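You operate a simulated robot arm through the tools that you are given. There is no shell and no other tool. Be economical: measure what you need, move in short steps, check, and stop when the job is done.

You are at the controls of a simulated two-armed robot. One attempt, no reset.

JOB
Carry the cream tub to the trolley in the grey tray.
Fine: the tub stands in the damp cabinet: open the door, stand the tub in the tray, shut the door again, then carry the tray by both ends on to the trolley top; the brake lever, the black dial and the other goods in the cabinet stay.

It is judged by the outcome, as a careful person would: the job done as asked, and still so three seconds after it is handed in. It fails if anything else is knocked over, pushed out of place, dropped, spilled or broken.

ROBOT AND FRAMES
Two 7-joint arms with two-finger parallel grippers on one trunk, on a base that drives. Base frame: it is fixed to the floor where the robot stands at the start and does not move with it; the origin is under the middle of the robot, x ahead of it, y to its left, z up. Readings come in cm, degrees, newtons and seconds.
The left shoulder is at the start at [7, 16.3, 97], the right one opposite. With the tool pointing down near the work surface each hand reaches from about 10 to 84 cm from the robot's upright axis, wherever it stands, measured 20 degrees to its own side. Places, roughly: black dial of the damp cabinet [100, -30, 130]; brown pack [125, -25, 75]; cream tub [125, -50, 75]; door of the damp cabinet [100, -40, 80]; inside of the grey tray [110, 20, 80]; orange tub with a foil lid [125, -25, 50]; red brake lever of the steel trolley [50, 220, 60]; teal jar [125, -50, 50]; top of the steel trolley [80, 220, 80]. Payload 3.43 kg a hand.
Tool frame (each hand has its own): the origin (TCP) lies between the finger pads and is the grasp point; the fingertips stand 3.4 cm ahead of it; z points along the fingers, y is the line along which they close. Largest opening 12.8 cm; finger width 2.4, thickness 1.2; the body of the gripper, 4.8 by 13 cm, starts 9.6 cm behind the TCP.
Orientation is told as [roll, pitch, yaw] about the base's x, y, z axes, in that order, counted from this pose: with the fingers straight down and closing along the base's y, the tool's x points along the base's -x, its y along +y and its z along -z.

CONTROLS
- The arms move only by the tool apply_moves. It takes "left_increments", "right_increments" or both (then of equal length, played together; a hand with none holds still); each is a list of rows, each an object of numbers (a shift or turn left out is 0, a gripper value left out holds the last): "rx", "ry", "rz": the turn, a rotation vector about the tool's x, y, z in degrees; "x", "y", "z": the shift along the tool's x, y, z in cm; "claw": the gripper command, from -1 (shut) to 1 (fully open), values between in proportion. In form: [{"rx": .., "ry": .., "rz": .., "x": .., "y": .., "z": .., "claw": ..}, ...]. A call has 1 to 12 rows; each row shifts and turns the commanded pose from where the row before left it, along the tool's axes as they then stand. Each row takes 0.2 s and may step no farther than 5 cm and 8.6 degrees from the row before; otherwise, or with a gripper value out of range, the whole call is refused. Where a pose cannot be reached the arm comes as near as it can. A force on the tool above 90 N (or 10 N above the force at the start of the call, whichever is more), or a blocked arm, ends the call early, and 0.2 s more pass. Each finger travels about 15.3 cm/s and halts on what it meets, pressing with about 26 N; the grip force reading is that of the motor and also rises with nothing between the fingers. The clock runs only during rows and for 0.2 s after the last one: add rows that do not move to give the fingers time. The reply holds the time, the measured pose of the TCP, the force on the tool along the base axes, the opening and the grip force, in the units named above and with some noise, with the torque about the TCP (base axes, N m) and any sound that the robot's microphone picked up, and new pictures: "views" is both (left out), scene, wrist or none (wrist: the cameras of the hands that moved).
- Cameras (640 x 400 px; columns grow to the right, rows downward): "scene" is now at [13.46, -3.92, 123.17]; the picture's right is [-0.41, -0.91, 0.00], its down [-0.21, 0.09, -0.97] and it looks along [0.89, -0.40, -0.23] (base axes); focal length 288 px, centre (320, 200). "left" rides on the left gripper at [7.6, 1.1, -16] in its tool frame; the picture's right is [-0.15, 0.99, 0.00], its down [-0.88, -0.13, -0.46] and it looks along [-0.45, -0.07, 0.89] (tool axes); focal length 234 px, centre (320, 200). "right" rides on the right gripper at [7.6, -1.1, -16] in its tool frame; the picture's right is [0.15, 0.99, 0.00], its down [-0.88, 0.13, -0.46] and it looks along [-0.45, 0.07, 0.89] (tool axes); focal length 234 px, centre (320, 200). There is no depth. A picture from a camera that has moved, and an enlarged one, comes with that camera's place and axes in the base frame and with its lens.
- raise_lower(by): slides the trunk up (or, below 0, down) by that many cm; the arms and the scene camera ride with it, the base frame stays. It gives what a move gives, with no picture.
- steer(legs): drives the robot by 1 to 6 legs, each [ahead, left, turn to the left] in cm, cm and degrees, along the robot's own axes; the way and the turn of a leg run together, so that a leg with both is an arc; at most 150 cm and 180 degrees a leg. The arms and the cameras ride along, it lands a little off, and it stops where it bumps. It gives what a move gives, and a new picture of the scene camera.
- pan_tilt(pan, tilt): turns the head with the scene camera to pan (to the left, within 86 degrees either way) and tilt (down, from -29 to 69), counted from straight ahead of the robot. It gives what a move gives, and a new picture of the scene camera.
- inspect(camera, box): a new picture of the part [left, top, right, bottom] of that camera's present view, enlarged. No time passes.
- job_done(): hands the job in; it is judged then, once.

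Go step by step. Nothing tells you exact positions but the pictures and the camera data: compare them with the known pose of the tool, close in by small moves and look again before you grip or let go. The budget is 120 turns and 260 pictures, counting those below and the enlarged ones. Unless the task says otherwise, let go and move clear before handing in, and close with one line.

The tools are called after "Request:" as a command line: name --argument value ..., lists and objects as JSON in quotes. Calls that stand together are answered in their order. apply_moves: Moves the arms, as the interface text tells. Its arguments: {"type":"object","properties":{"left_increments":{"type":"array","items":{"type":"object","properties":{"rx":{"type":"number"},"ry":{"type":"number"},"rz":{"type":"number"},"x":{"type":"number"},"y":{"type":"number"},"z":{"type":"number"},"claw":{"type":"number"}}}},"right_increments":{"type":"array","items":{"type":"object","properties":{"rx":{"type":"number"},"ry":{"type":"number"},"rz":{"type":"number"},"x":{"type":"number"},"y":{"type":"number"},"z":{"type":"number"},"claw":{"type":"number"}}}},"views":{"type":"string","enum":["both","scene","wrist","none"]}},"required":[]} The other tools are called the same way: raise_lower (by) slides the trunk up or down; steer (legs) drives the base; pan_tilt (pan, tilt) turns the head that bears the scene camera; inspect (camera, box) takes an enlarged picture of a part of a camera's view; job_done () hands the job in.

At the start:

```text
t: 0.0
left_eef_pos: [72.62, 6.72, 102.79]
left_ee_rot: [0.0, 0.0, -0.1]
left_ft_force: [0.0, 0.4, 0.2]
left_torque: [0.01, -0.03, 0.01]
left_opening: 12.8
left_grasp_force: 0.0
right_eef_pos: [50.96, -43.42, 104.97]
right_ee_rot: [0.0, 0.1, 0.0]
right_ft_force: [0.3, 0.3, -0.8]
right_torque: [-0.01, -0.01, 0.03]
right_opening: 12.8
right_grasp_force: 0.0
trunk travel left (down, up): [-45.0, 49.0]
robot x, y, heading: [0.09, -0.15, -0.0]
head pan, tilt: [-24.4, 13.2]
```

scene: 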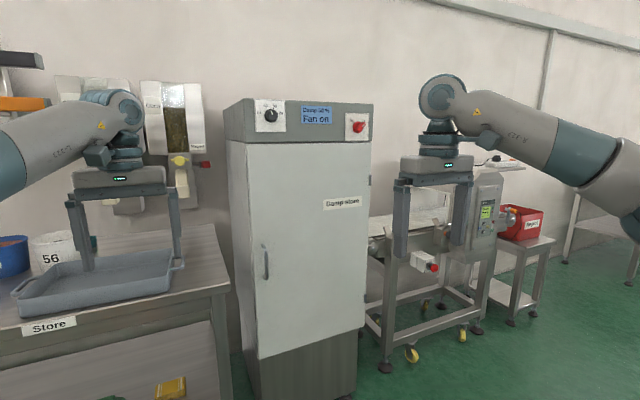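
right: 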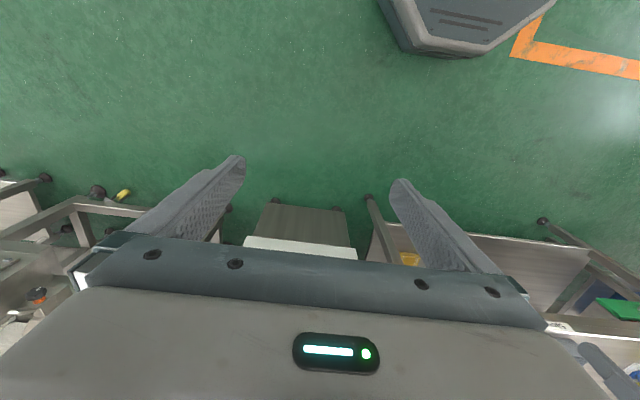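
left: 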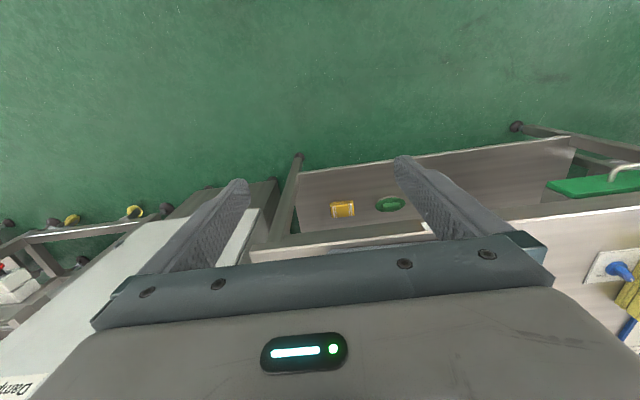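

I see the damp cabinet ahead to the right with its handle on the left edge of the door, and the tray on a table to the left. First I look closer at the cabinet and look around for the trolley.

Request:
inspect --camera "scene" --box '[210, 80, 400, 400]'

Request:
inspect --camera "scene" --box '[0, 200, 240, 350]'

Request:
pan_tilt --pan 70 --tilt 15

Request:
pan_tilt --pan 10 --tilt 20

```text
1.25 times, centred on (305, 240) of scene
camera zoom: at [13.46, -3.92, 123.17], right [-0.41, -0.91, 0.0], down [-0.21, 0.09, -0.97], along [0.89, -0.4, -0.23], focal length 360 px, centre (339, 150)
```

zoom: 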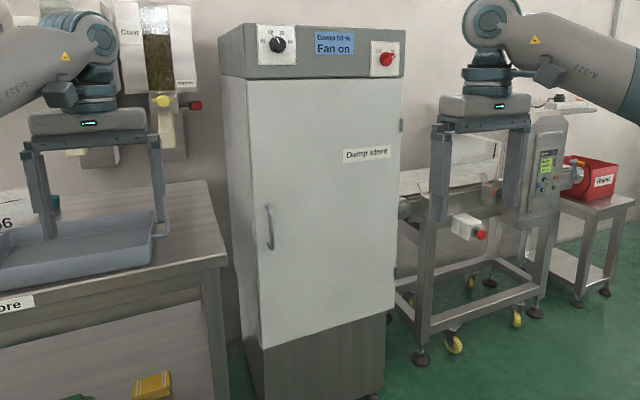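

```text
2.67 times, centred on (120, 275) of scene
camera zoom: at [13.46, -3.92, 123.17], right [-0.41, -0.91, 0.0], down [-0.21, 0.09, -0.97], along [0.89, -0.4, -0.23], focal length 769 px, centre (853, 0)
```

zoom: 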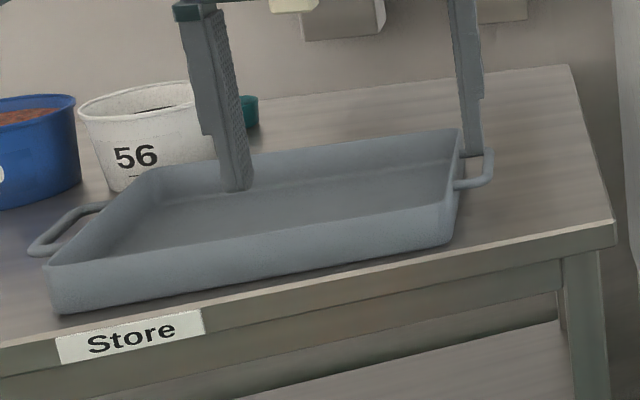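

```text
t: 1.7
left_eef_pos: [72.7, 6.73, 102.86]
left_ee_rot: [0.0, 0.0, 0.0]
left_ft_force: [-0.6, -0.1, -0.5]
left_torque: [-0.01, -0.01, 0.01]
left_opening: 12.79
left_grasp_force: 0.0
right_eef_pos: [50.94, -43.39, 104.94]
right_ee_rot: [0.1, 0.0, 0.0]
right_ft_force: [1.1, -0.1, 0.5]
right_torque: [0.03, 0.01, -0.01]
right_opening: 12.8
right_grasp_force: 0.0
trunk travel left (down, up): [-45.0, 49.0]
robot x, y, heading: [-0.15, -0.27, 0.1]
head pan, tilt: [70.0, 15.0]
camera scene: at [8.16, 8.71, 122.88], right [0.94, -0.34, 0.0], down [-0.09, -0.24, -0.97], along [0.33, 0.91, -0.26], focal length 288 px, centre (320, 200)
```

scene: 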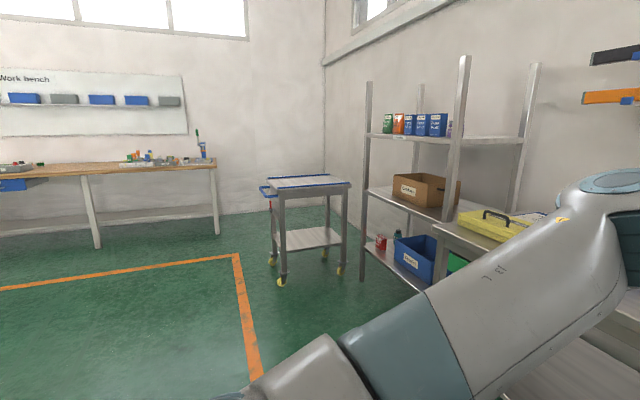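

```text
t: 3.0
left_eef_pos: [72.73, 6.63, 102.87]
left_ee_rot: [0.0, 0.0, 0.1]
left_ft_force: [0.8, 0.6, -0.5]
left_torque: [0.01, 0.01, 0.01]
left_opening: 12.8
left_grasp_force: 0.1
right_eef_pos: [50.97, -43.35, 104.96]
right_ee_rot: [0.0, 0.0, -0.1]
right_ft_force: [-0.5, -0.3, -0.1]
right_torque: [0.03, 0.03, -0.03]
right_opening: 12.78
right_grasp_force: 0.0
trunk travel left (down, up): [-45.0, 49.0]
robot x, y, heading: [-0.06, -0.19, 0.2]
head pan, tilt: [10.0, 20.0]
camera scene: at [14.13, 1.56, 122.06], right [0.17, -0.98, 0.0], down [-0.34, -0.06, -0.94], along [0.93, 0.16, -0.34], focal length 288 px, centre (320, 200)
```

scene: 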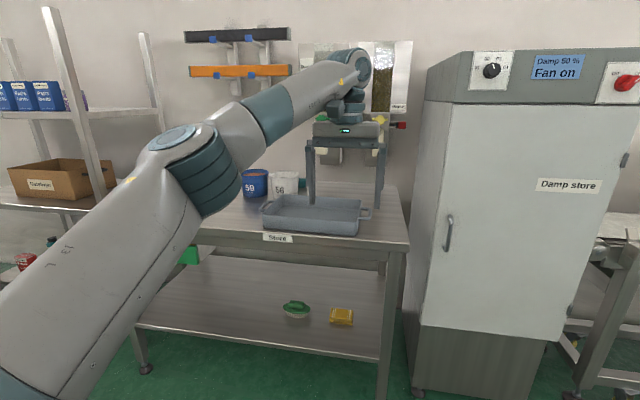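

The handle is a vertical bar at about (93, -22, 85) with the hinge on the right near y=-61. I turn the right hand's wrist so that its camera will be on top when the fingers point forward.

Request:
apply_moves --right_increments '[{"rz": 8.5}, {"rz": 8.5}, {"rz": 8.5}, {"rz": 8.5}, {"rz": 8.5}, {"rz": 8.5}, {"rz": 8.5}, {"rz": 8.5}, {"rz": 8.5}, {"rz": 8.5}, {"rz": 5}]' --views "none"

Request:
pan_tilt --pan -20 --tilt 20

```text
t: 5.4
left_eef_pos: [72.72, 6.63, 102.81]
left_ee_rot: [0.0, 0.1, 0.1]
left_ft_force: [0.1, -0.2, 0.2]
left_torque: [-0.02, 0.03, -0.01]
left_opening: 12.81
left_grasp_force: 0.0
right_eef_pos: [50.86, -43.39, 104.94]
right_ee_rot: [0.0, 0.0, -90.0]
right_ft_force: [-0.2, 0.7, 0.1]
right_torque: [-0.04, 0.0, 0.0]
right_opening: 12.82
right_grasp_force: 0.0
trunk travel left (down, up): [-45.0, 49.0]
robot x, y, heading: [-0.04, -0.16, -0.1]
head pan, tilt: [10.0, 20.0]
```

```text
t: 6.3
left_eef_pos: [72.7, 6.73, 102.91]
left_ee_rot: [-0.1, 0.0, 0.0]
left_ft_force: [0.1, 0.7, -0.2]
left_torque: [-0.02, -0.03, 0.01]
left_opening: 12.79
left_grasp_force: 0.0
right_eef_pos: [51.05, -43.31, 105.01]
right_ee_rot: [0.0, 0.0, -90.0]
right_ft_force: [-0.1, -0.2, 1.1]
right_torque: [0.0, -0.03, -0.02]
right_opening: 12.76
right_grasp_force: 0.0
trunk travel left (down, up): [-45.0, 49.0]
robot x, y, heading: [0.12, -0.03, -0.2]
head pan, tilt: [-20.0, 20.0]
camera scene: at [13.72, -3.24, 122.06], right [-0.34, -0.94, 0.0], down [-0.32, 0.12, -0.94], along [0.88, -0.32, -0.34], focal length 288 px, centre (320, 200)
```

scene: 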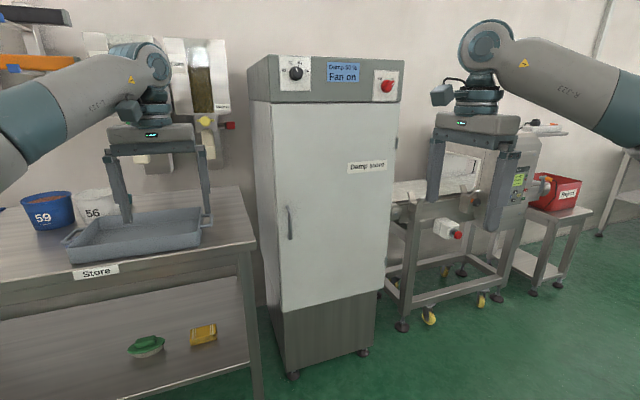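

The quarter turn tracked well; I continue another quarter turn.

Request:
apply_moves --right_increments '[{"rz": 8.5}, {"rz": 8.5}, {"rz": 8.5}, {"rz": 8.5}, {"rz": 8.5}, {"rz": 8.5}, {"rz": 8.5}, {"rz": 8.5}, {"rz": 8.5}, {"rz": 8.5}, {"rz": 5}]' --views "none"

```text
t: 8.8
left_eef_pos: [72.65, 6.67, 102.89]
left_ee_rot: [0.0, 0.0, 0.0]
left_ft_force: [1.0, -0.1, -0.2]
left_torque: [-0.02, -0.01, -0.02]
left_opening: 12.81
left_grasp_force: 0.1
right_eef_pos: [51.06, -43.46, 104.94]
right_ee_rot: [0.0, 0.0, 179.8]
right_ft_force: [0.2, 0.2, -0.6]
right_torque: [-0.01, 0.0, 0.0]
right_opening: 12.79
right_grasp_force: 0.1
trunk travel left (down, up): [-45.0, 49.0]
robot x, y, heading: [-0.31, -0.11, 0.1]
head pan, tilt: [-20.0, 20.0]
```

The half turn worked. Now I move a bit ahead and tip the fingers forward.

Request:
apply_moves --right_increments '[{"x": 4}, {"x": 4, "ry": 8.5}, {"x": 4, "ry": 8.5}, {"ry": 8.5}, {"ry": 8.5}, {"ry": 8.5}, {"ry": 8.5}, {"ry": 8.5}, {"ry": 8.5}, {"ry": 8.5}, {"ry": 8.5}, {"ry": 5}]' --views "both"

```text
t: 11.3
left_eef_pos: [72.81, 6.69, 102.79]
left_ee_rot: [-0.1, 0.1, 0.0]
left_ft_force: [0.1, -1.2, -0.6]
left_torque: [0.01, 0.02, 0.0]
left_opening: 12.8
left_grasp_force: 0.1
right_eef_pos: [62.95, -43.34, 105.44]
right_ee_rot: [178.0, 89.9, -2.0]
right_ft_force: [0.5, 0.4, 0.6]
right_torque: [0.02, -0.01, -0.02]
right_opening: 12.79
right_grasp_force: 0.0
trunk travel left (down, up): [-45.0, 49.0]
robot x, y, heading: [-0.05, -0.07, 0.1]
head pan, tilt: [-20.0, 20.0]
camera scene: at [13.72, -3.27, 122.07], right [-0.34, -0.94, 0.0], down [-0.32, 0.12, -0.94], along [0.88, -0.32, -0.34], focal length 288 px, centre (320, 200)
camera right: at [46.98, -42.23, 112.93], right [0.0, -0.99, 0.15], down [-0.45, -0.13, -0.88], along [0.89, -0.07, -0.45], focal length 234 px, centre (320, 200)
```

scene: 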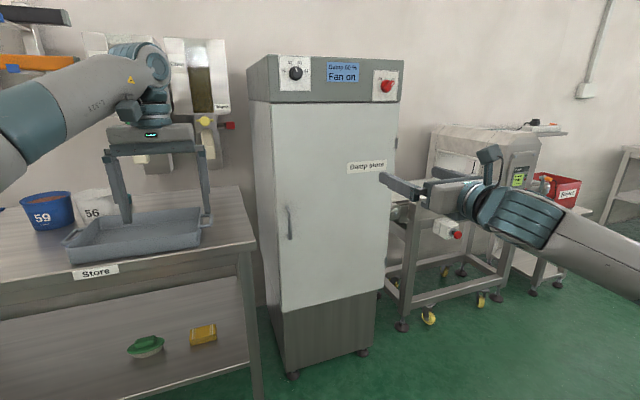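
right: 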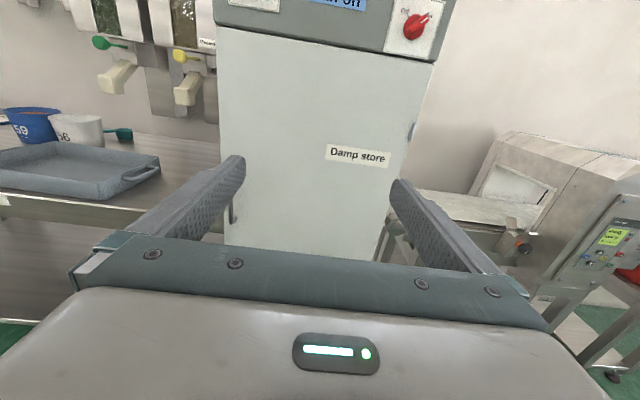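

The hand points forward with the camera upright. I bring it in front of the handle, short of it.

Request:
apply_moves --right_increments '[{"x": -4}, {"x": -4, "y": -3}, {"x": -4, "y": -3}, {"x": -4, "y": -3}, {"x": -4, "y": -3}, {"y": -4, "z": 2}, {"y": -4, "z": 2}, {"y": -1, "z": 4}, {}]' --views "both"

```text
t: 13.2
left_eef_pos: [72.7, 6.54, 102.78]
left_ee_rot: [0.0, 0.0, 0.0]
left_ft_force: [0.6, 0.1, -0.3]
left_torque: [0.0, -0.01, 0.03]
left_opening: 12.8
left_grasp_force: 0.1
right_eef_pos: [70.01, -33.03, 83.9]
right_ee_rot: [93.1, 80.9, -90.6]
right_ft_force: [0.8, -0.7, 0.0]
right_torque: [0.01, 0.0, -0.02]
right_opening: 12.79
right_grasp_force: 0.1
right hand out of reach, approached as far as the arm can: row 7, 8
trunk travel left (down, up): [-45.0, 49.0]
robot x, y, heading: [-0.07, 0.01, -0.1]
head pan, tilt: [-20.0, 20.0]
stopped in row 9 (right hand): the arm was blocked; the commanded pose is now the measured one
camera scene: at [13.69, -3.31, 122.07], right [-0.34, -0.94, 0.0], down [-0.32, 0.12, -0.94], along [0.88, -0.32, -0.34], focal length 288 px, centre (320, 200)
camera right: at [54.21, -29.62, 90.98], right [-0.06, -0.95, 0.3], down [-0.46, -0.24, -0.85], along [0.88, -0.19, -0.43], focal length 234 px, centre (320, 200)
```

scene: 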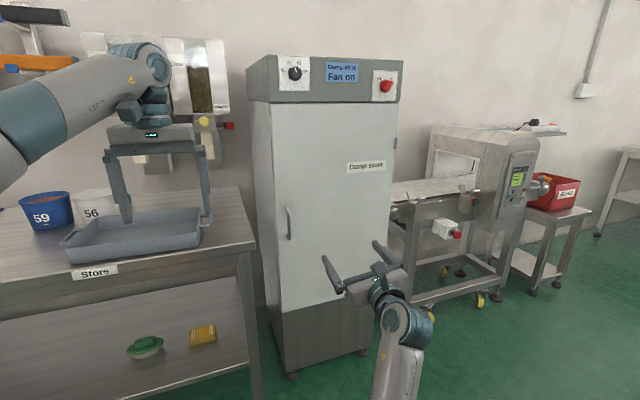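
right: 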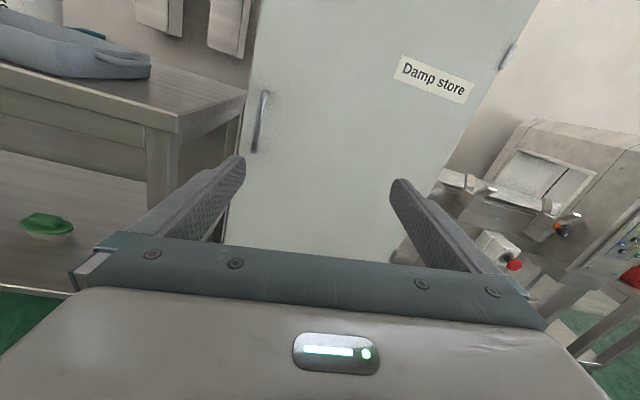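

The wrist hit a joint limit when reaching inward. I back the hand out, straighten it, and shift the robot to the left so that the handle lies on the right arm's own side.

Request:
apply_moves --right_increments '[{"x": 3, "y": 3, "z": -1}, {"x": 3, "y": 3, "z": -1}, {"x": 3, "y": 3, "rz": 4.5}, {"rz": 4.4, "rx": 3.4}, {}]' --views "none"

Request:
apply_moves --left_increments '[{"z": -4, "x": 3}, {"z": -4, "x": 3}, {"z": -4, "x": 3}, {"x": 3}, {"x": 3}]' --views "none"

Request:
steer --legs '[[0, 20, 0]]'

Request:
raise_lower --by -12

```text
t: 14.4
left_eef_pos: [72.58, 6.56, 102.72]
left_ee_rot: [-0.1, 0.1, -0.2]
left_ft_force: [0.1, 0.0, 0.5]
left_torque: [-0.02, -0.02, -0.03]
left_opening: 12.8
left_grasp_force: 0.1
right_eef_pos: [67.5, -40.12, 94.16]
right_ee_rot: [-158.4, 89.6, 21.5]
right_ft_force: [0.3, 0.2, -0.9]
right_torque: [0.02, 0.02, 0.0]
right_opening: 12.82
right_grasp_force: 0.0
trunk travel left (down, up): [-45.0, 49.0]
robot x, y, heading: [-0.02, -0.15, -0.0]
head pan, tilt: [-20.0, 20.0]
```

```text
t: 15.7
left_eef_pos: [57.52, 6.68, 115.01]
left_ee_rot: [0.1, 0.1, -0.1]
left_ft_force: [0.3, 0.0, -0.4]
left_torque: [0.0, -0.04, -0.01]
left_opening: 12.81
left_grasp_force: 0.0
right_eef_pos: [67.44, -40.23, 94.16]
right_ee_rot: [-170.2, 89.6, 9.8]
right_ft_force: [0.9, 0.0, 0.1]
right_torque: [0.02, 0.03, 0.01]
right_opening: 12.8
right_grasp_force: 0.0
trunk travel left (down, up): [-45.0, 49.0]
robot x, y, heading: [-0.0, 0.09, 0.1]
head pan, tilt: [-20.0, 20.0]
```

```text
t: 17.2
left_eef_pos: [57.7, 27.04, 114.83]
left_ee_rot: [0.0, 0.0, 0.2]
left_ft_force: [-0.1, 0.5, 0.1]
left_torque: [-0.06, -0.01, 0.02]
left_opening: 12.81
left_grasp_force: 0.0
right_eef_pos: [67.8, -19.65, 94.15]
right_ee_rot: [-177.8, 89.7, 2.4]
right_ft_force: [-0.4, 0.2, 0.0]
right_torque: [0.0, -0.02, -0.04]
right_opening: 12.8
right_grasp_force: 0.0
trunk travel left (down, up): [-45.0, 49.0]
robot x, y, heading: [0.25, 19.72, 0.2]
head pan, tilt: [-20.0, 20.0]
camera scene: at [13.69, 16.97, 122.07], right [-0.34, -0.94, 0.0], down [-0.32, 0.11, -0.94], along [0.88, -0.32, -0.34], focal length 288 px, centre (320, 200)
```

scene: 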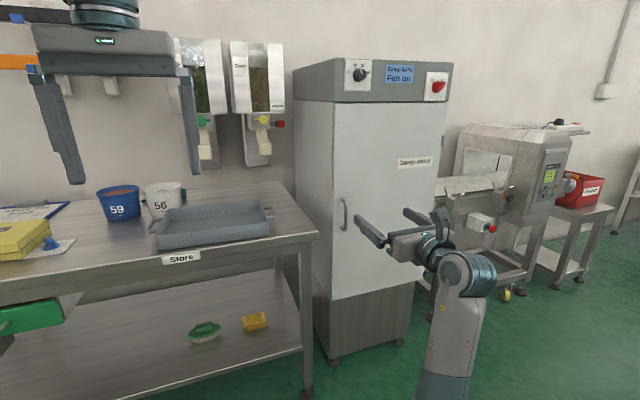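

```text
t: 18.8
left_eef_pos: [57.59, 27.01, 102.82]
left_ee_rot: [0.0, 0.0, 0.2]
left_ft_force: [-0.5, -0.1, 0.7]
left_torque: [-0.01, -0.01, 0.02]
left_opening: 12.79
left_grasp_force: 0.0
right_eef_pos: [67.66, -19.85, 82.12]
right_ee_rot: [-169.7, 89.7, 10.5]
right_ft_force: [-0.5, 0.9, 0.6]
right_torque: [0.01, -0.01, -0.01]
right_opening: 12.82
right_grasp_force: 0.1
trunk travel left (down, up): [-33.0, 61.0]
robot x, y, heading: [-0.16, 20.12, 0.2]
head pan, tilt: [-20.0, 20.0]
```

By triangulation the handle is at about (98.5, -23, 83). I move the hand ahead and look through its camera.

Request:
apply_moves --right_increments '[{"z": 4}, {"z": 4, "y": 1.5}, {"z": 4, "y": 1.5}, {}]' --views "both"

```text
t: 19.8
left_eef_pos: [57.57, 26.95, 102.72]
left_ee_rot: [-0.1, 0.0, 0.2]
left_ft_force: [0.3, -1.1, -0.1]
left_torque: [-0.02, 0.0, -0.03]
left_opening: 12.78
left_grasp_force: 0.0
right_eef_pos: [79.82, -22.81, 82.19]
right_ee_rot: [-170.0, 89.6, 10.0]
right_ft_force: [0.9, 0.2, 0.3]
right_torque: [-0.01, 0.03, 0.0]
right_opening: 12.82
right_grasp_force: 0.1
trunk travel left (down, up): [-33.0, 61.0]
robot x, y, heading: [0.14, 19.96, 0.2]
head pan, tilt: [-20.0, 20.0]
camera scene: at [13.68, 16.88, 110.07], right [-0.34, -0.94, 0.0], down [-0.32, 0.12, -0.94], along [0.88, -0.32, -0.34], focal length 288 px, centre (320, 200)
camera right: at [63.8, -21.61, 89.55], right [0.0, -0.99, 0.15], down [-0.45, -0.13, -0.88], along [0.89, -0.06, -0.45], focal length 234 px, centre (320, 200)
```

scene: 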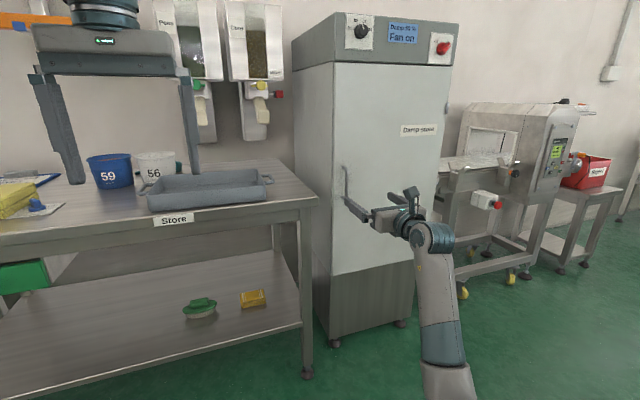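
right: 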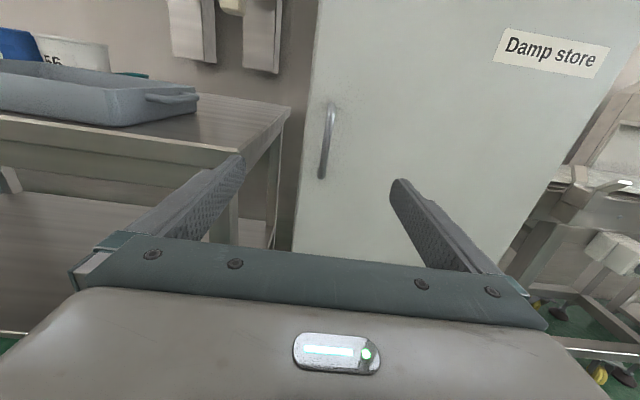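

The handle is at about y=-23.4, z=81.6 in the hand camera, which agrees. I advance to just before it.

Request:
apply_moves --right_increments '[{"z": 4, "y": 0.5}, {"z": 4}, {"z": 4}, {}]' --views "wrist"

```text
t: 20.8
left_eef_pos: [57.55, 26.99, 102.79]
left_ee_rot: [-0.1, 0.0, 0.1]
left_ft_force: [0.2, 0.5, 0.1]
left_torque: [0.0, -0.03, 0.0]
left_opening: 12.81
left_grasp_force: 0.1
right_eef_pos: [91.74, -23.13, 82.28]
right_ee_rot: [-168.4, 89.8, 11.9]
right_ft_force: [-0.2, -0.6, -0.4]
right_torque: [-0.01, 0.0, -0.04]
right_opening: 12.8
right_grasp_force: 0.1
trunk travel left (down, up): [-33.0, 61.0]
robot x, y, heading: [-0.14, 20.0, 0.2]
head pan, tilt: [-20.0, 20.0]
camera right: at [75.73, -21.96, 89.55], right [0.0, -0.99, 0.15], down [-0.45, -0.13, -0.88], along [0.89, -0.06, -0.45], focal length 234 px, centre (320, 200)
```

right: 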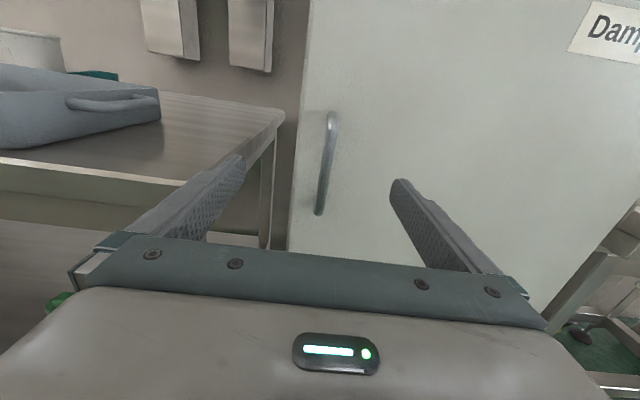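

The handle may lie slightly deeper than thought, so I keep advancing in small steps.

Request:
apply_moves --right_increments '[{"z": 2, "y": 0.4}, {"z": 2}, {}]' --views "both"

Request:
inspect --camera "scene" --box '[300, 120, 460, 260]'

```text
t: 21.6
left_eef_pos: [57.46, 26.95, 102.74]
left_ee_rot: [0.0, 0.0, 0.3]
left_ft_force: [-0.1, 0.1, -0.2]
left_torque: [0.03, 0.01, -0.01]
left_opening: 12.8
left_grasp_force: 0.0
right_eef_pos: [95.77, -23.56, 82.39]
right_ee_rot: [-169.8, 89.7, 10.5]
right_ft_force: [-0.8, -1.0, -0.1]
right_torque: [-0.02, -0.01, 0.01]
right_opening: 12.82
right_grasp_force: 0.0
trunk travel left (down, up): [-33.0, 61.0]
robot x, y, heading: [-0.06, 20.42, 0.1]
head pan, tilt: [-20.0, 20.0]
camera scene: at [13.69, 16.87, 110.06], right [-0.34, -0.94, 0.0], down [-0.32, 0.12, -0.94], along [0.88, -0.32, -0.34], focal length 288 px, centre (320, 200)
camera right: at [79.7, -22.5, 89.67], right [0.0, -0.99, 0.15], down [-0.45, -0.13, -0.88], along [0.89, -0.06, -0.45], focal length 234 px, centre (320, 200)
```

scene: 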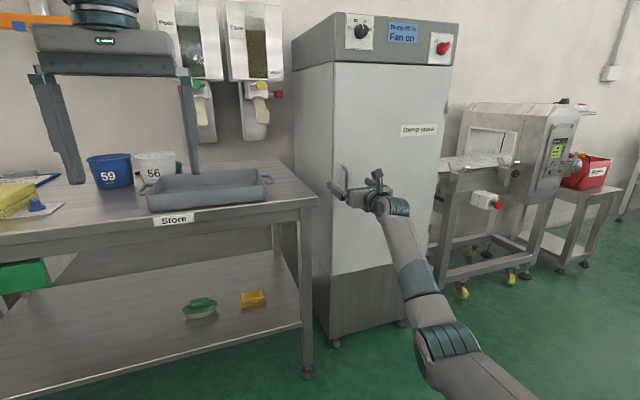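
right: 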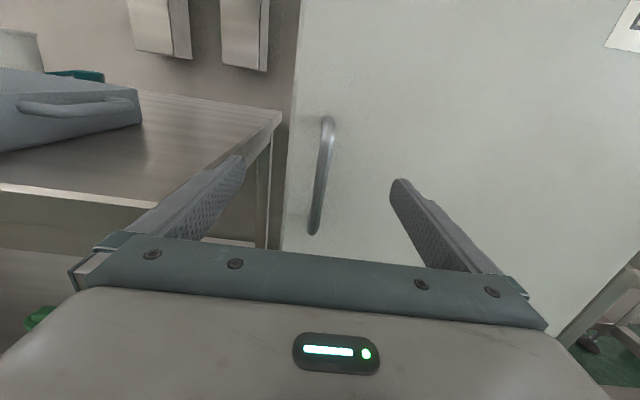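

```text
2.86 times, centred on (380, 190) of scene
camera zoom: at [13.69, 16.87, 110.06], right [-0.34, -0.94, 0.0], down [-0.32, 0.12, -0.94], along [0.88, -0.32, -0.34], focal length 824 px, centre (149, 229)
```

zoom: 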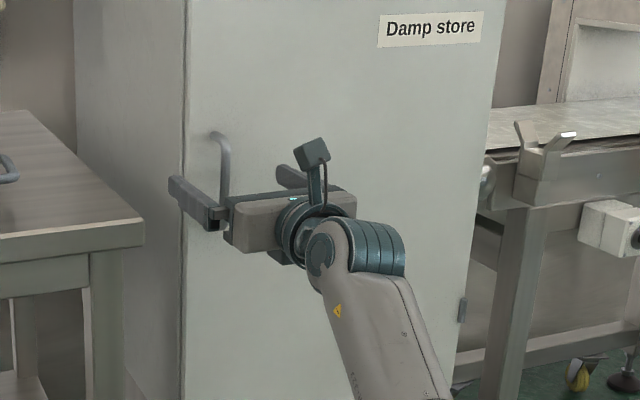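

The handle seems still a few cm ahead; I advance further gently.

Request:
apply_moves --right_increments '[{"z": 1.5, "y": 0.3}, {"z": 1.5, "y": 0.2}, {}]' --views "wrist"

Request:
inspect --camera "scene" --box '[320, 150, 400, 220]'

```text
t: 22.4
left_eef_pos: [57.62, 27.06, 102.72]
left_ee_rot: [0.0, 0.0, 0.2]
left_ft_force: [-0.2, 0.1, -0.2]
left_torque: [-0.01, -0.01, 0.03]
left_opening: 12.77
left_grasp_force: 0.1
right_eef_pos: [98.59, -24.02, 82.4]
right_ee_rot: [-168.0, 89.7, 12.1]
right_ft_force: [0.6, -0.4, 0.8]
right_torque: [0.01, 0.02, 0.01]
right_opening: 12.79
right_grasp_force: 0.0
trunk travel left (down, up): [-33.0, 61.0]
robot x, y, heading: [0.29, 19.88, 0.3]
head pan, tilt: [-20.0, 20.0]
camera right: at [82.65, -22.93, 89.72], right [0.0, -0.99, 0.15], down [-0.45, -0.13, -0.88], along [0.89, -0.06, -0.45], focal length 234 px, centre (320, 200)
```

right: 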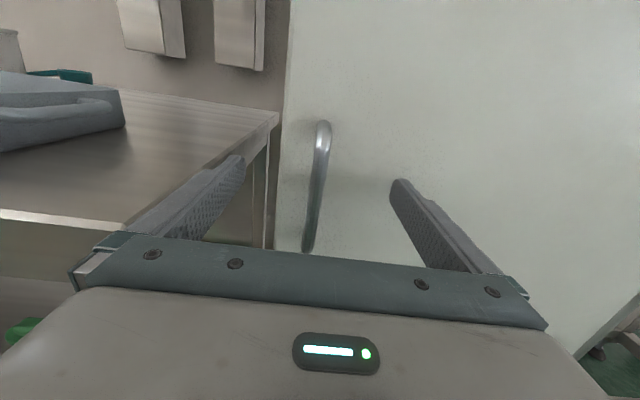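

```text
5.71 times, centred on (360, 185) of scene
camera zoom: at [13.69, 16.87, 110.06], right [-0.34, -0.94, 0.0], down [-0.32, 0.12, -0.94], along [0.88, -0.32, -0.34], focal length 1647 px, centre (91, 286)
```

zoom: 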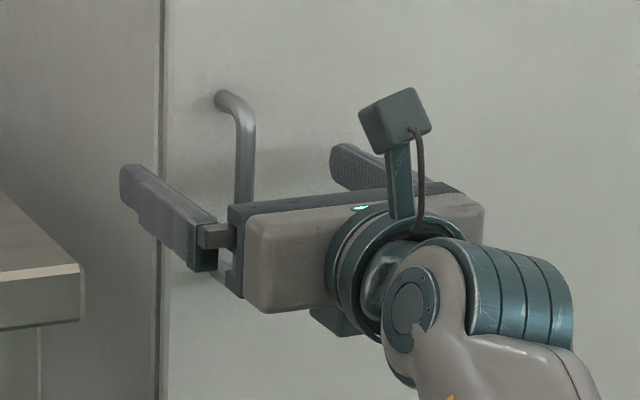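

The bar seems to be between the fingers by now; I edge 1.5 cm further and close.

Request:
apply_moves --right_increments '[{"z": 1.5, "y": 0.3}, {}, {"claw": -1}, {"claw": -1}, {"claw": -1}, {"claw": -1}]' --views "wrist"

Request:
inspect --camera "scene" --box '[320, 150, 400, 220]'

```text
t: 23.8
left_eef_pos: [57.26, 27.17, 102.84]
left_ee_rot: [0.0, -0.2, 0.3]
left_ft_force: [0.0, 0.1, -0.8]
left_torque: [-0.01, -0.03, 0.01]
left_opening: 12.8
left_grasp_force: 0.1
right_eef_pos: [100.14, -23.95, 82.46]
right_ee_rot: [-179.1, 89.6, 1.2]
right_ft_force: [-33.9, 15.0, -6.4]
right_torque: [-0.27, 0.01, -1.03]
right_opening: 1.55
right_grasp_force: 26.1
trunk travel left (down, up): [-33.0, 61.0]
robot x, y, heading: [-0.14, 20.31, 0.3]
head pan, tilt: [-20.0, 20.0]
camera right: at [84.07, -22.89, 89.84], right [0.01, -0.99, 0.15], down [-0.45, -0.13, -0.88], along [0.89, -0.06, -0.45], focal length 234 px, centre (320, 200)
```

right: 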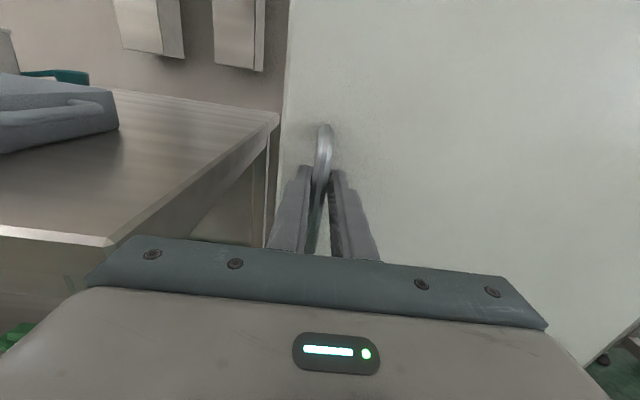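

```text
5.71 times, centred on (360, 185) of scene
camera zoom: at [13.43, 17.0, 110.09], right [-0.34, -0.94, 0.0], down [-0.32, 0.11, -0.94], along [0.89, -0.32, -0.34], focal length 1647 px, centre (91, 286)
```

zoom: 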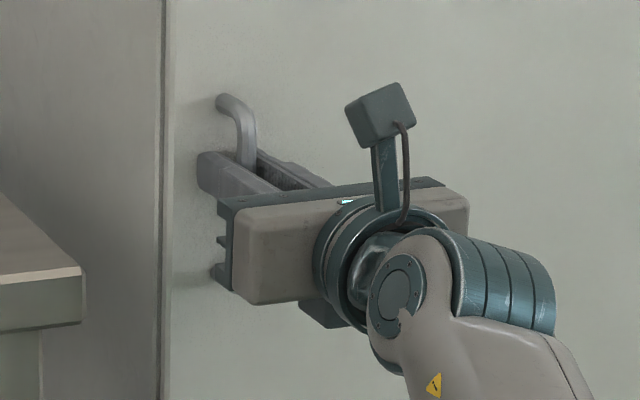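

The bar is held (opening 1.55 cm). I pull the door open along its arc by a first 10 degrees.

Request:
apply_moves --right_increments '[{"z": -1.7, "y": 0.1, "claw": -1}, {"z": -1.8, "y": 0.3}, {"z": -1.7, "y": 0.3}, {"z": -1.7, "y": 0.4}, {}]' --views "both"

```text
t: 24.9
left_eef_pos: [57.36, 27.48, 102.87]
left_ee_rot: [-0.2, 0.0, 0.3]
left_ft_force: [-0.3, 0.3, 0.4]
left_torque: [-0.01, 0.01, 0.0]
left_opening: 12.81
left_grasp_force: 0.1
right_eef_pos: [93.47, -24.84, 82.46]
right_ee_rot: [172.1, 89.6, -7.4]
right_ft_force: [-6.4, 32.2, -0.4]
right_torque: [0.22, -1.07, 0.26]
right_opening: 1.17
right_grasp_force: 44.7
trunk travel left (down, up): [-33.0, 61.0]
robot x, y, heading: [0.27, 20.17, 0.6]
head pan, tilt: [-20.0, 20.0]
camera scene: at [13.59, 17.23, 110.08], right [-0.34, -0.94, 0.0], down [-0.32, 0.11, -0.94], along [0.88, -0.32, -0.34], focal length 288 px, centre (320, 200)
camera right: at [77.35, -23.79, 89.81], right [0.01, -0.99, 0.15], down [-0.45, -0.13, -0.88], along [0.89, -0.06, -0.44], focal length 234 px, centre (320, 200)
```

scene: 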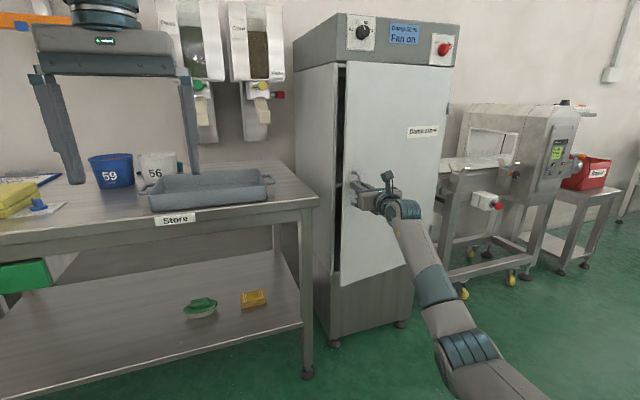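
right: 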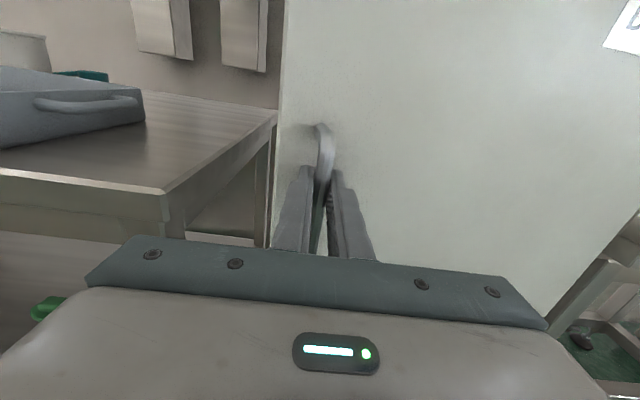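

The door is moving. I continue, turning the hand along with the door.

Request:
apply_moves --right_increments '[{"rx": 4, "z": -1.75, "y": 0.1}, {"rx": 4, "z": -1.75, "y": 0.2}, {"rx": 4, "z": -1.75, "y": 0.2}, {"rx": 4, "z": -1.75, "y": 0.1}, {}]' --views "none"

```text
t: 26.1
left_eef_pos: [57.54, 26.98, 102.79]
left_ee_rot: [-0.1, 0.0, 0.2]
left_ft_force: [0.1, -0.6, 0.0]
left_torque: [-0.01, 0.01, -0.01]
left_opening: 12.83
left_grasp_force: 0.0
right_eef_pos: [86.41, -27.32, 82.53]
right_ee_rot: [165.5, 89.6, 1.3]
right_ft_force: [0.8, -0.3, 7.4]
right_torque: [-0.21, 1.15, 0.04]
right_opening: 1.16
right_grasp_force: 44.8
trunk travel left (down, up): [-33.0, 61.0]
robot x, y, heading: [-0.2, 19.94, 0.7]
head pan, tilt: [-20.0, 20.0]
```

Forces are low, so the arc fits. I go on to about 40 degrees.

Request:
apply_moves --right_increments '[{"rx": 3.5, "z": -2.3, "y": 0.35}, {"rx": 3.5, "z": -2.3, "y": 0.25}, {"rx": 3.5, "z": -2.3, "y": 0.25}, {"rx": 3.5, "z": -2.3, "y": 0.35}, {"rx": 3.5, "z": -2.3, "y": 0.3}, {"rx": 3.5, "z": -2.3, "y": 0.25}, {}]' --views "both"

```text
t: 27.8
left_eef_pos: [57.74, 26.83, 102.77]
left_ee_rot: [0.2, 0.1, 0.2]
left_ft_force: [0.4, -0.1, -0.3]
left_torque: [0.0, -0.04, -0.03]
left_opening: 12.79
left_grasp_force: 0.1
right_eef_pos: [74.97, -34.78, 82.54]
right_ee_rot: [174.9, 89.0, 31.2]
right_ft_force: [43.6, -46.4, 30.4]
right_torque: [-0.36, 0.49, 0.05]
right_opening: 1.15
right_grasp_force: 45.0
trunk travel left (down, up): [-33.0, 61.0]
robot x, y, heading: [-0.05, 19.94, 0.3]
head pan, tilt: [-20.0, 20.0]
camera scene: at [13.85, 16.61, 110.05], right [-0.34, -0.94, 0.0], down [-0.32, 0.12, -0.94], along [0.88, -0.32, -0.34], focal length 288 px, centre (320, 200)
camera right: at [61.24, -43.38, 89.63], right [0.58, -0.8, 0.15], down [-0.28, -0.37, -0.89], along [0.76, 0.48, -0.43], focal length 234 px, centre (320, 200)
```

scene: 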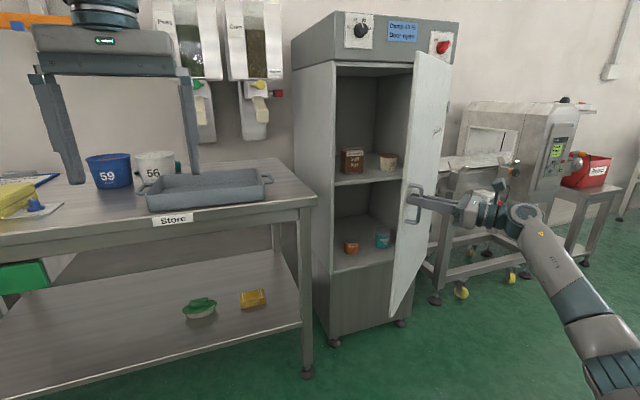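
right: 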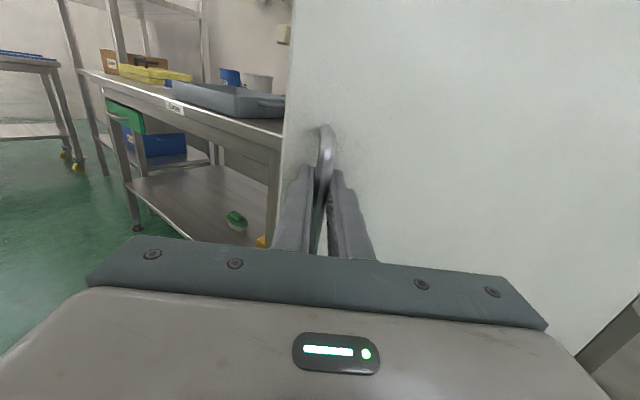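

The door is about 40 degrees open, and the goods show: brown pack and cream tub on the upper shelf. The force says I'm slightly outside the arc, so I correct inwards while going on.

Request:
apply_moves --right_increments '[{"y": 0.5, "x": 0.2}, {"rx": 3.4, "z": -2.3, "y": 0.4}, {"rx": 3.4, "z": -2.3, "y": 0.4}, {"rx": 3.4, "z": -2.3, "y": 0.4}, {"rx": 3.4, "z": -2.3, "y": 0.4}, {}]' --views "none"

```text
t: 29.1
left_eef_pos: [57.27, 27.22, 102.95]
left_ee_rot: [-0.2, 0.0, 0.1]
left_ft_force: [-0.1, -0.6, -0.7]
left_torque: [-0.01, -0.02, 0.01]
left_opening: 12.78
left_grasp_force: 0.0
right_eef_pos: [69.03, -41.59, 82.44]
right_ee_rot: [86.5, 89.8, -42.2]
right_ft_force: [-32.1, 23.5, -7.8]
right_torque: [0.89, -0.23, 0.16]
right_opening: 1.18
right_grasp_force: 44.7
trunk travel left (down, up): [-33.0, 61.0]
robot x, y, heading: [0.36, 20.32, 0.3]
head pan, tilt: [-20.0, 20.0]
```

A touch too far inward now; I trim that and go on.

Request:
apply_moves --right_increments '[{"rx": 3.4, "z": -2.3, "y": 0.1}, {"rx": 3.4, "z": -2.3, "y": 0.2}, {"rx": 3.4, "z": -2.3, "y": 0.2}, {"rx": 3.4, "z": -2.3, "y": 0.25}, {}]' --views "both"

```text
t: 29.8
left_eef_pos: [57.73, 27.12, 102.95]
left_ee_rot: [0.0, 0.0, 0.6]
left_ft_force: [-1.2, 1.5, 0.8]
left_torque: [-0.05, -0.08, -0.02]
left_opening: 12.81
left_grasp_force: 0.0
right_eef_pos: [66.58, -45.62, 82.45]
right_ee_rot: [159.3, 88.7, 34.0]
right_ft_force: [30.5, -17.3, 1.8]
right_torque: [0.67, 0.48, -0.17]
right_opening: 1.13
right_grasp_force: 44.7
right hand out of reach, approached as far as the arm can: row 2, 3
trunk travel left (down, up): [-33.0, 61.0]
robot x, y, heading: [-0.07, 19.88, 0.3]
head pan, tilt: [-20.0, 20.0]
stopped in row 3 (right hand): the force on the tool passed its limit (the readings are from after the stop); the commanded pose is now the measured one
camera scene: at [13.83, 16.64, 110.07], right [-0.34, -0.94, 0.0], down [-0.32, 0.12, -0.94], along [0.89, -0.31, -0.34], focal length 288 px, centre (320, 200)
camera right: at [56.27, -57.97, 89.54], right [0.8, -0.57, 0.15], down [-0.14, -0.44, -0.89], along [0.58, 0.69, -0.43], focal length 234 px, centre (320, 200)
```

scene: 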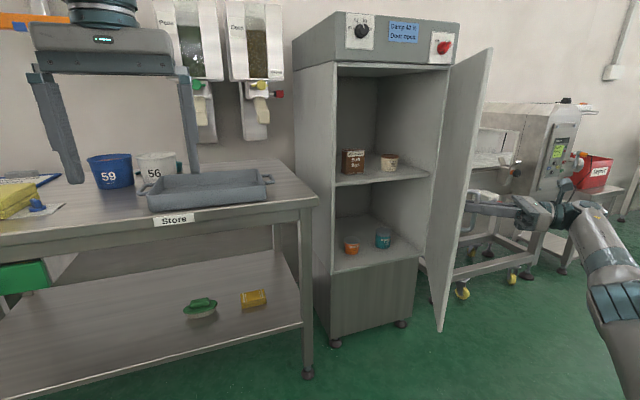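
right: 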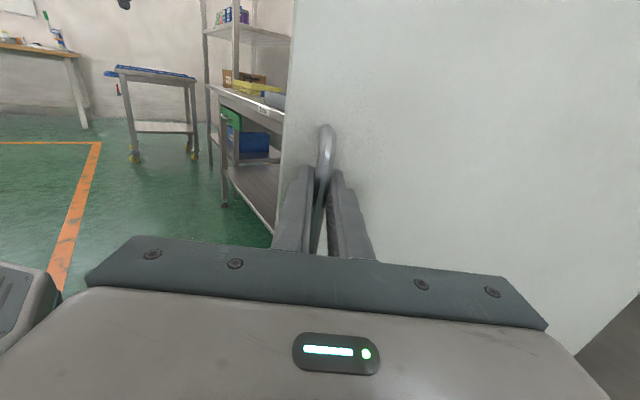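

The door stands about 60 degrees open and the arm is at its limit here. I let go of the handle and back away; then I will push the door further from its inner side.

Request:
apply_moves --right_increments '[{"claw": 0.0}, {"claw": 0.0}, {"z": -2}, {"z": -3}, {"z": -3}, {"z": -3}, {"z": -3}, {"rx": -8.5, "z": -2}, {"rx": -8.5, "z": -2}, {"rx": -8.5, "z": -2}, {"rx": -8.5, "z": -2}, {"rx": -8.5, "z": -2, "claw": -1}]' --views "both"

```text
t: 32.6
left_eef_pos: [57.61, 27.12, 102.76]
left_ee_rot: [0.0, -0.1, 0.4]
left_ft_force: [0.6, 0.3, -0.7]
left_torque: [0.0, -0.01, 0.0]
left_opening: 12.81
left_grasp_force: 0.1
right_eef_pos: [48.22, -58.97, 86.21]
right_ee_rot: [170.8, 82.8, 3.5]
right_ft_force: [0.2, 0.2, 1.1]
right_torque: [0.0, 0.01, 0.0]
right_opening: 0.0
right_grasp_force: 26.1
right hand out of reach, approached as far as the arm can: row 4, 5, 6, 7
trunk travel left (down, up): [-33.0, 61.0]
robot x, y, heading: [0.26, 20.02, 0.2]
head pan, tilt: [-20.0, 20.0]
stopped in row 12 (right hand): the arm was blocked; the commanded pose is now the measured one
camera scene: at [13.73, 16.82, 110.07], right [-0.34, -0.94, 0.0], down [-0.32, 0.12, -0.94], along [0.88, -0.32, -0.34], focal length 288 px, centre (320, 200)
camera right: at [31.5, -61.34, 91.46], right [0.2, -0.97, 0.16], down [-0.3, -0.22, -0.93], along [0.93, 0.13, -0.34], focal length 234 px, centre (320, 200)
```

scene: 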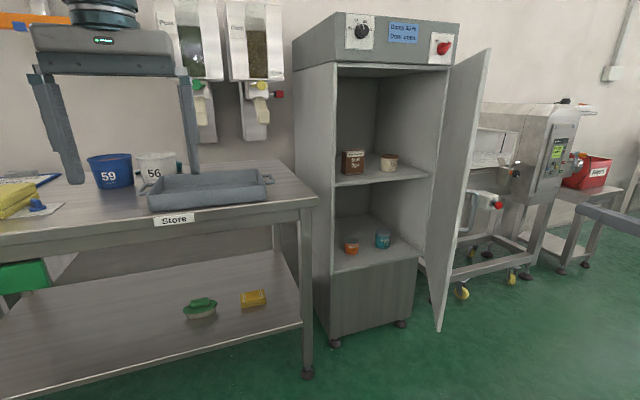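
right: 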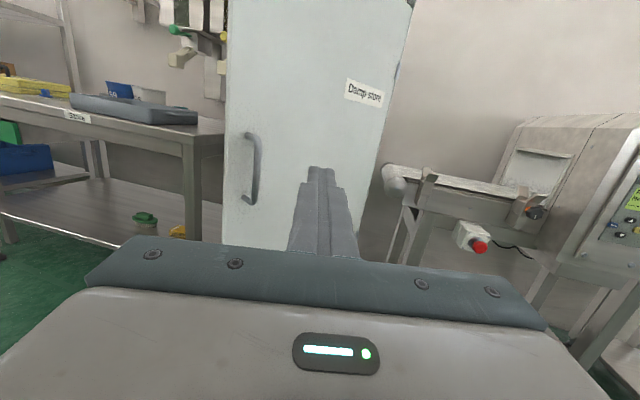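

The door stays at about 60 degrees. I bring the closed right hand around to the left of the door's free edge, and drive the robot to the right afterwards.

Request:
apply_moves --right_increments '[{"y": -4}, {"y": -4}, {"y": -4, "rx": -4}, {"y": -4, "rx": -4}, {"y": -4, "rx": -4.6}, {"y": -4, "ry": -4}, {"y": -4, "ry": -3}, {"y": -3}, {}]' --views "none"

Request:
steer --legs '[[0, -12, 0]]'

```text
t: 34.6
left_eef_pos: [57.62, 27.13, 102.8]
left_ee_rot: [-0.1, 0.0, 0.4]
left_ft_force: [-0.4, 0.4, -1.0]
left_torque: [-0.03, 0.05, 0.02]
left_opening: 12.77
left_grasp_force: 0.0
right_eef_pos: [46.14, -31.06, 85.89]
right_ee_rot: [-101.6, 89.4, 78.4]
right_ft_force: [0.0, -0.1, -0.1]
right_torque: [-0.01, -0.01, -0.01]
right_opening: 0.02
right_grasp_force: 25.7
right hand out of reach, approached as far as the arm can: row 7, 8
trunk travel left (down, up): [-33.0, 61.0]
robot x, y, heading: [-0.06, 20.08, -0.0]
head pan, tilt: [-20.0, 20.0]
```

```text
t: 35.8
left_eef_pos: [57.68, 14.94, 102.9]
left_ee_rot: [0.0, 0.1, 0.3]
left_ft_force: [-0.7, 0.9, 0.2]
left_torque: [0.05, -0.02, -0.02]
left_opening: 12.8
left_grasp_force: 0.0
right_eef_pos: [46.29, -43.05, 85.81]
right_ee_rot: [-98.9, 89.5, 81.1]
right_ft_force: [0.4, -0.3, -0.5]
right_torque: [0.01, -0.01, 0.04]
right_opening: 0.0
right_grasp_force: 26.1
trunk travel left (down, up): [-33.0, 61.0]
robot x, y, heading: [0.24, 7.8, 0.4]
head pan, tilt: [-20.0, 20.0]
camera scene: at [13.81, 4.72, 110.06], right [-0.34, -0.94, 0.0], down [-0.32, 0.12, -0.94], along [0.88, -0.32, -0.34], focal length 288 px, centre (320, 200)
```

scene: 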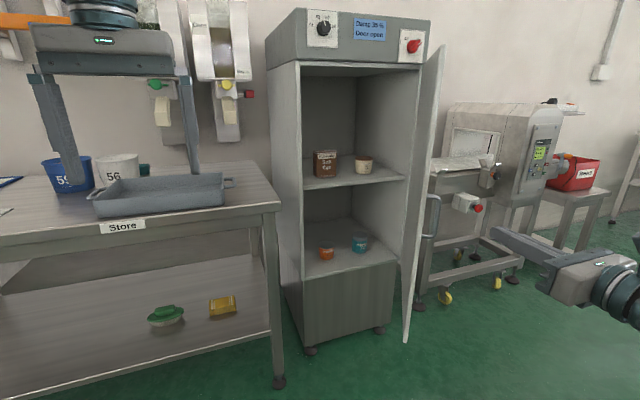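

I shift the hand left of the door edge and drive forward so that the fingers pass inside the door.

Request:
apply_moves --right_increments '[{"y": -4}, {"y": -4}, {"y": -4}, {"y": -3}, {}]' --views "none"

```text
t: 37.0
left_eef_pos: [57.77, 15.19, 102.85]
left_ee_rot: [-0.1, 0.1, 0.4]
left_ft_force: [-0.1, -0.7, 0.0]
left_torque: [-0.02, -0.02, -0.01]
left_opening: 12.82
left_grasp_force: 0.0
right_eef_pos: [53.59, -37.18, 86.39]
right_ee_rot: [-99.1, 89.6, 80.9]
right_ft_force: [-0.8, 0.4, 0.0]
right_torque: [0.01, -0.02, 0.0]
right_opening: 0.02
right_grasp_force: 26.7
right hand out of reach, approached as far as the arm can: row 1, 2, 3, 4
trunk travel left (down, up): [-33.0, 61.0]
robot x, y, heading: [0.46, 8.01, 0.4]
head pan, tilt: [-20.0, 20.0]
```

Inward reach is limited, so I use the base: left, then ahead.

Request:
steer --legs '[[0, 12, 0], [28, 0, 0]]'

```text
t: 39.8
left_eef_pos: [85.79, 27.49, 102.73]
left_ee_rot: [-0.1, 0.1, 0.7]
left_ft_force: [0.3, -0.6, 0.0]
left_torque: [-0.03, 0.04, -0.02]
left_opening: 12.83
left_grasp_force: 0.1
right_eef_pos: [82.06, -24.68, 86.4]
right_ee_rot: [-94.4, 89.4, 86.2]
right_ft_force: [0.7, -0.9, -0.4]
right_torque: [-0.03, -0.01, 0.0]
right_opening: 0.0
right_grasp_force: 25.7
trunk travel left (down, up): [-33.0, 61.0]
robot x, y, heading: [28.38, 20.28, 0.9]
head pan, tilt: [-20.0, 20.0]
camera scene: at [42.07, 17.04, 110.05], right [-0.33, -0.94, 0.0], down [-0.32, 0.11, -0.94], along [0.89, -0.31, -0.34], focal length 288 px, centre (320, 200)
```

scene: 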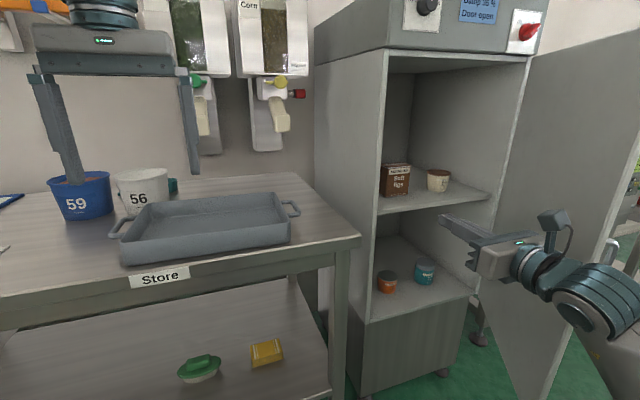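

The hand is inside the door's swing. I turn the hand to the right and sweep the closed fingertips against the inner face of the door.

Request:
apply_moves --right_increments '[{"rx": -8, "y": 2}, {"rx": -8, "y": 2.5}, {"rx": -8, "y": 3, "z": 1}, {"rx": -8, "y": 3, "z": 1}, {"rx": -4, "y": 2, "z": 1}, {}]' --views "both"

```text
t: 41.2
left_eef_pos: [85.75, 27.63, 102.89]
left_ee_rot: [-0.2, 0.0, 0.7]
left_ft_force: [-0.4, -0.1, 0.9]
left_torque: [0.03, 0.01, -0.02]
left_opening: 12.78
left_grasp_force: 0.1
right_eef_pos: [82.37, -32.89, 86.43]
right_ee_rot: [-69.7, 89.5, 87.6]
right_ft_force: [0.3, -0.2, 0.8]
right_torque: [0.0, -0.02, 0.0]
right_opening: 0.0
right_grasp_force: 25.8
right hand out of reach, approached as far as the arm can: row 1, 3, 4, 5
trunk travel left (down, up): [-33.0, 61.0]
robot x, y, heading: [28.13, 20.29, 0.5]
head pan, tilt: [-20.0, 20.0]
camera scene: at [42.0, 17.05, 110.07], right [-0.33, -0.94, 0.0], down [-0.32, 0.11, -0.94], along [0.89, -0.31, -0.34], focal length 288 px, centre (320, 200)
camera right: at [68.04, -25.7, 93.87], right [-0.38, -0.91, 0.14], down [-0.47, 0.06, -0.88], along [0.79, -0.4, -0.45], focal length 234 px, centre (320, 200)
```

scene: 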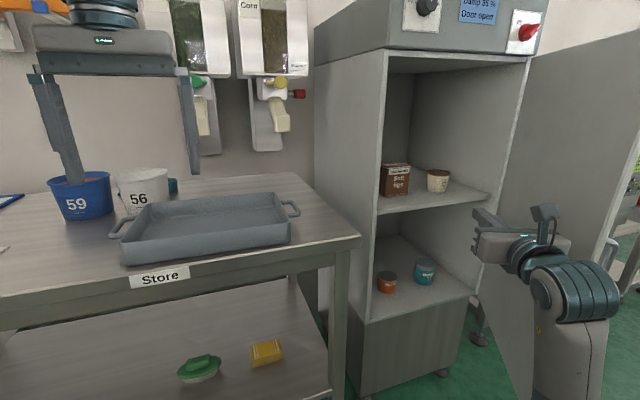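
right: 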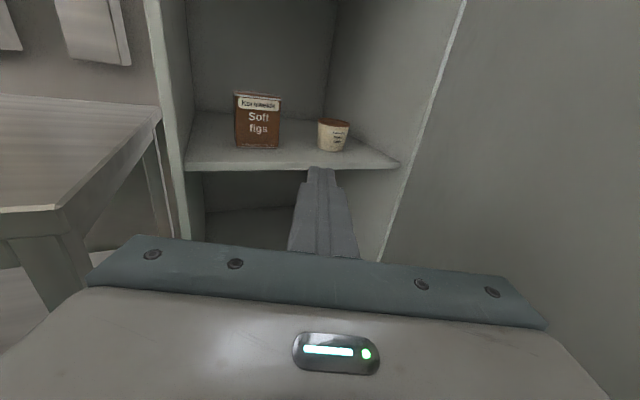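

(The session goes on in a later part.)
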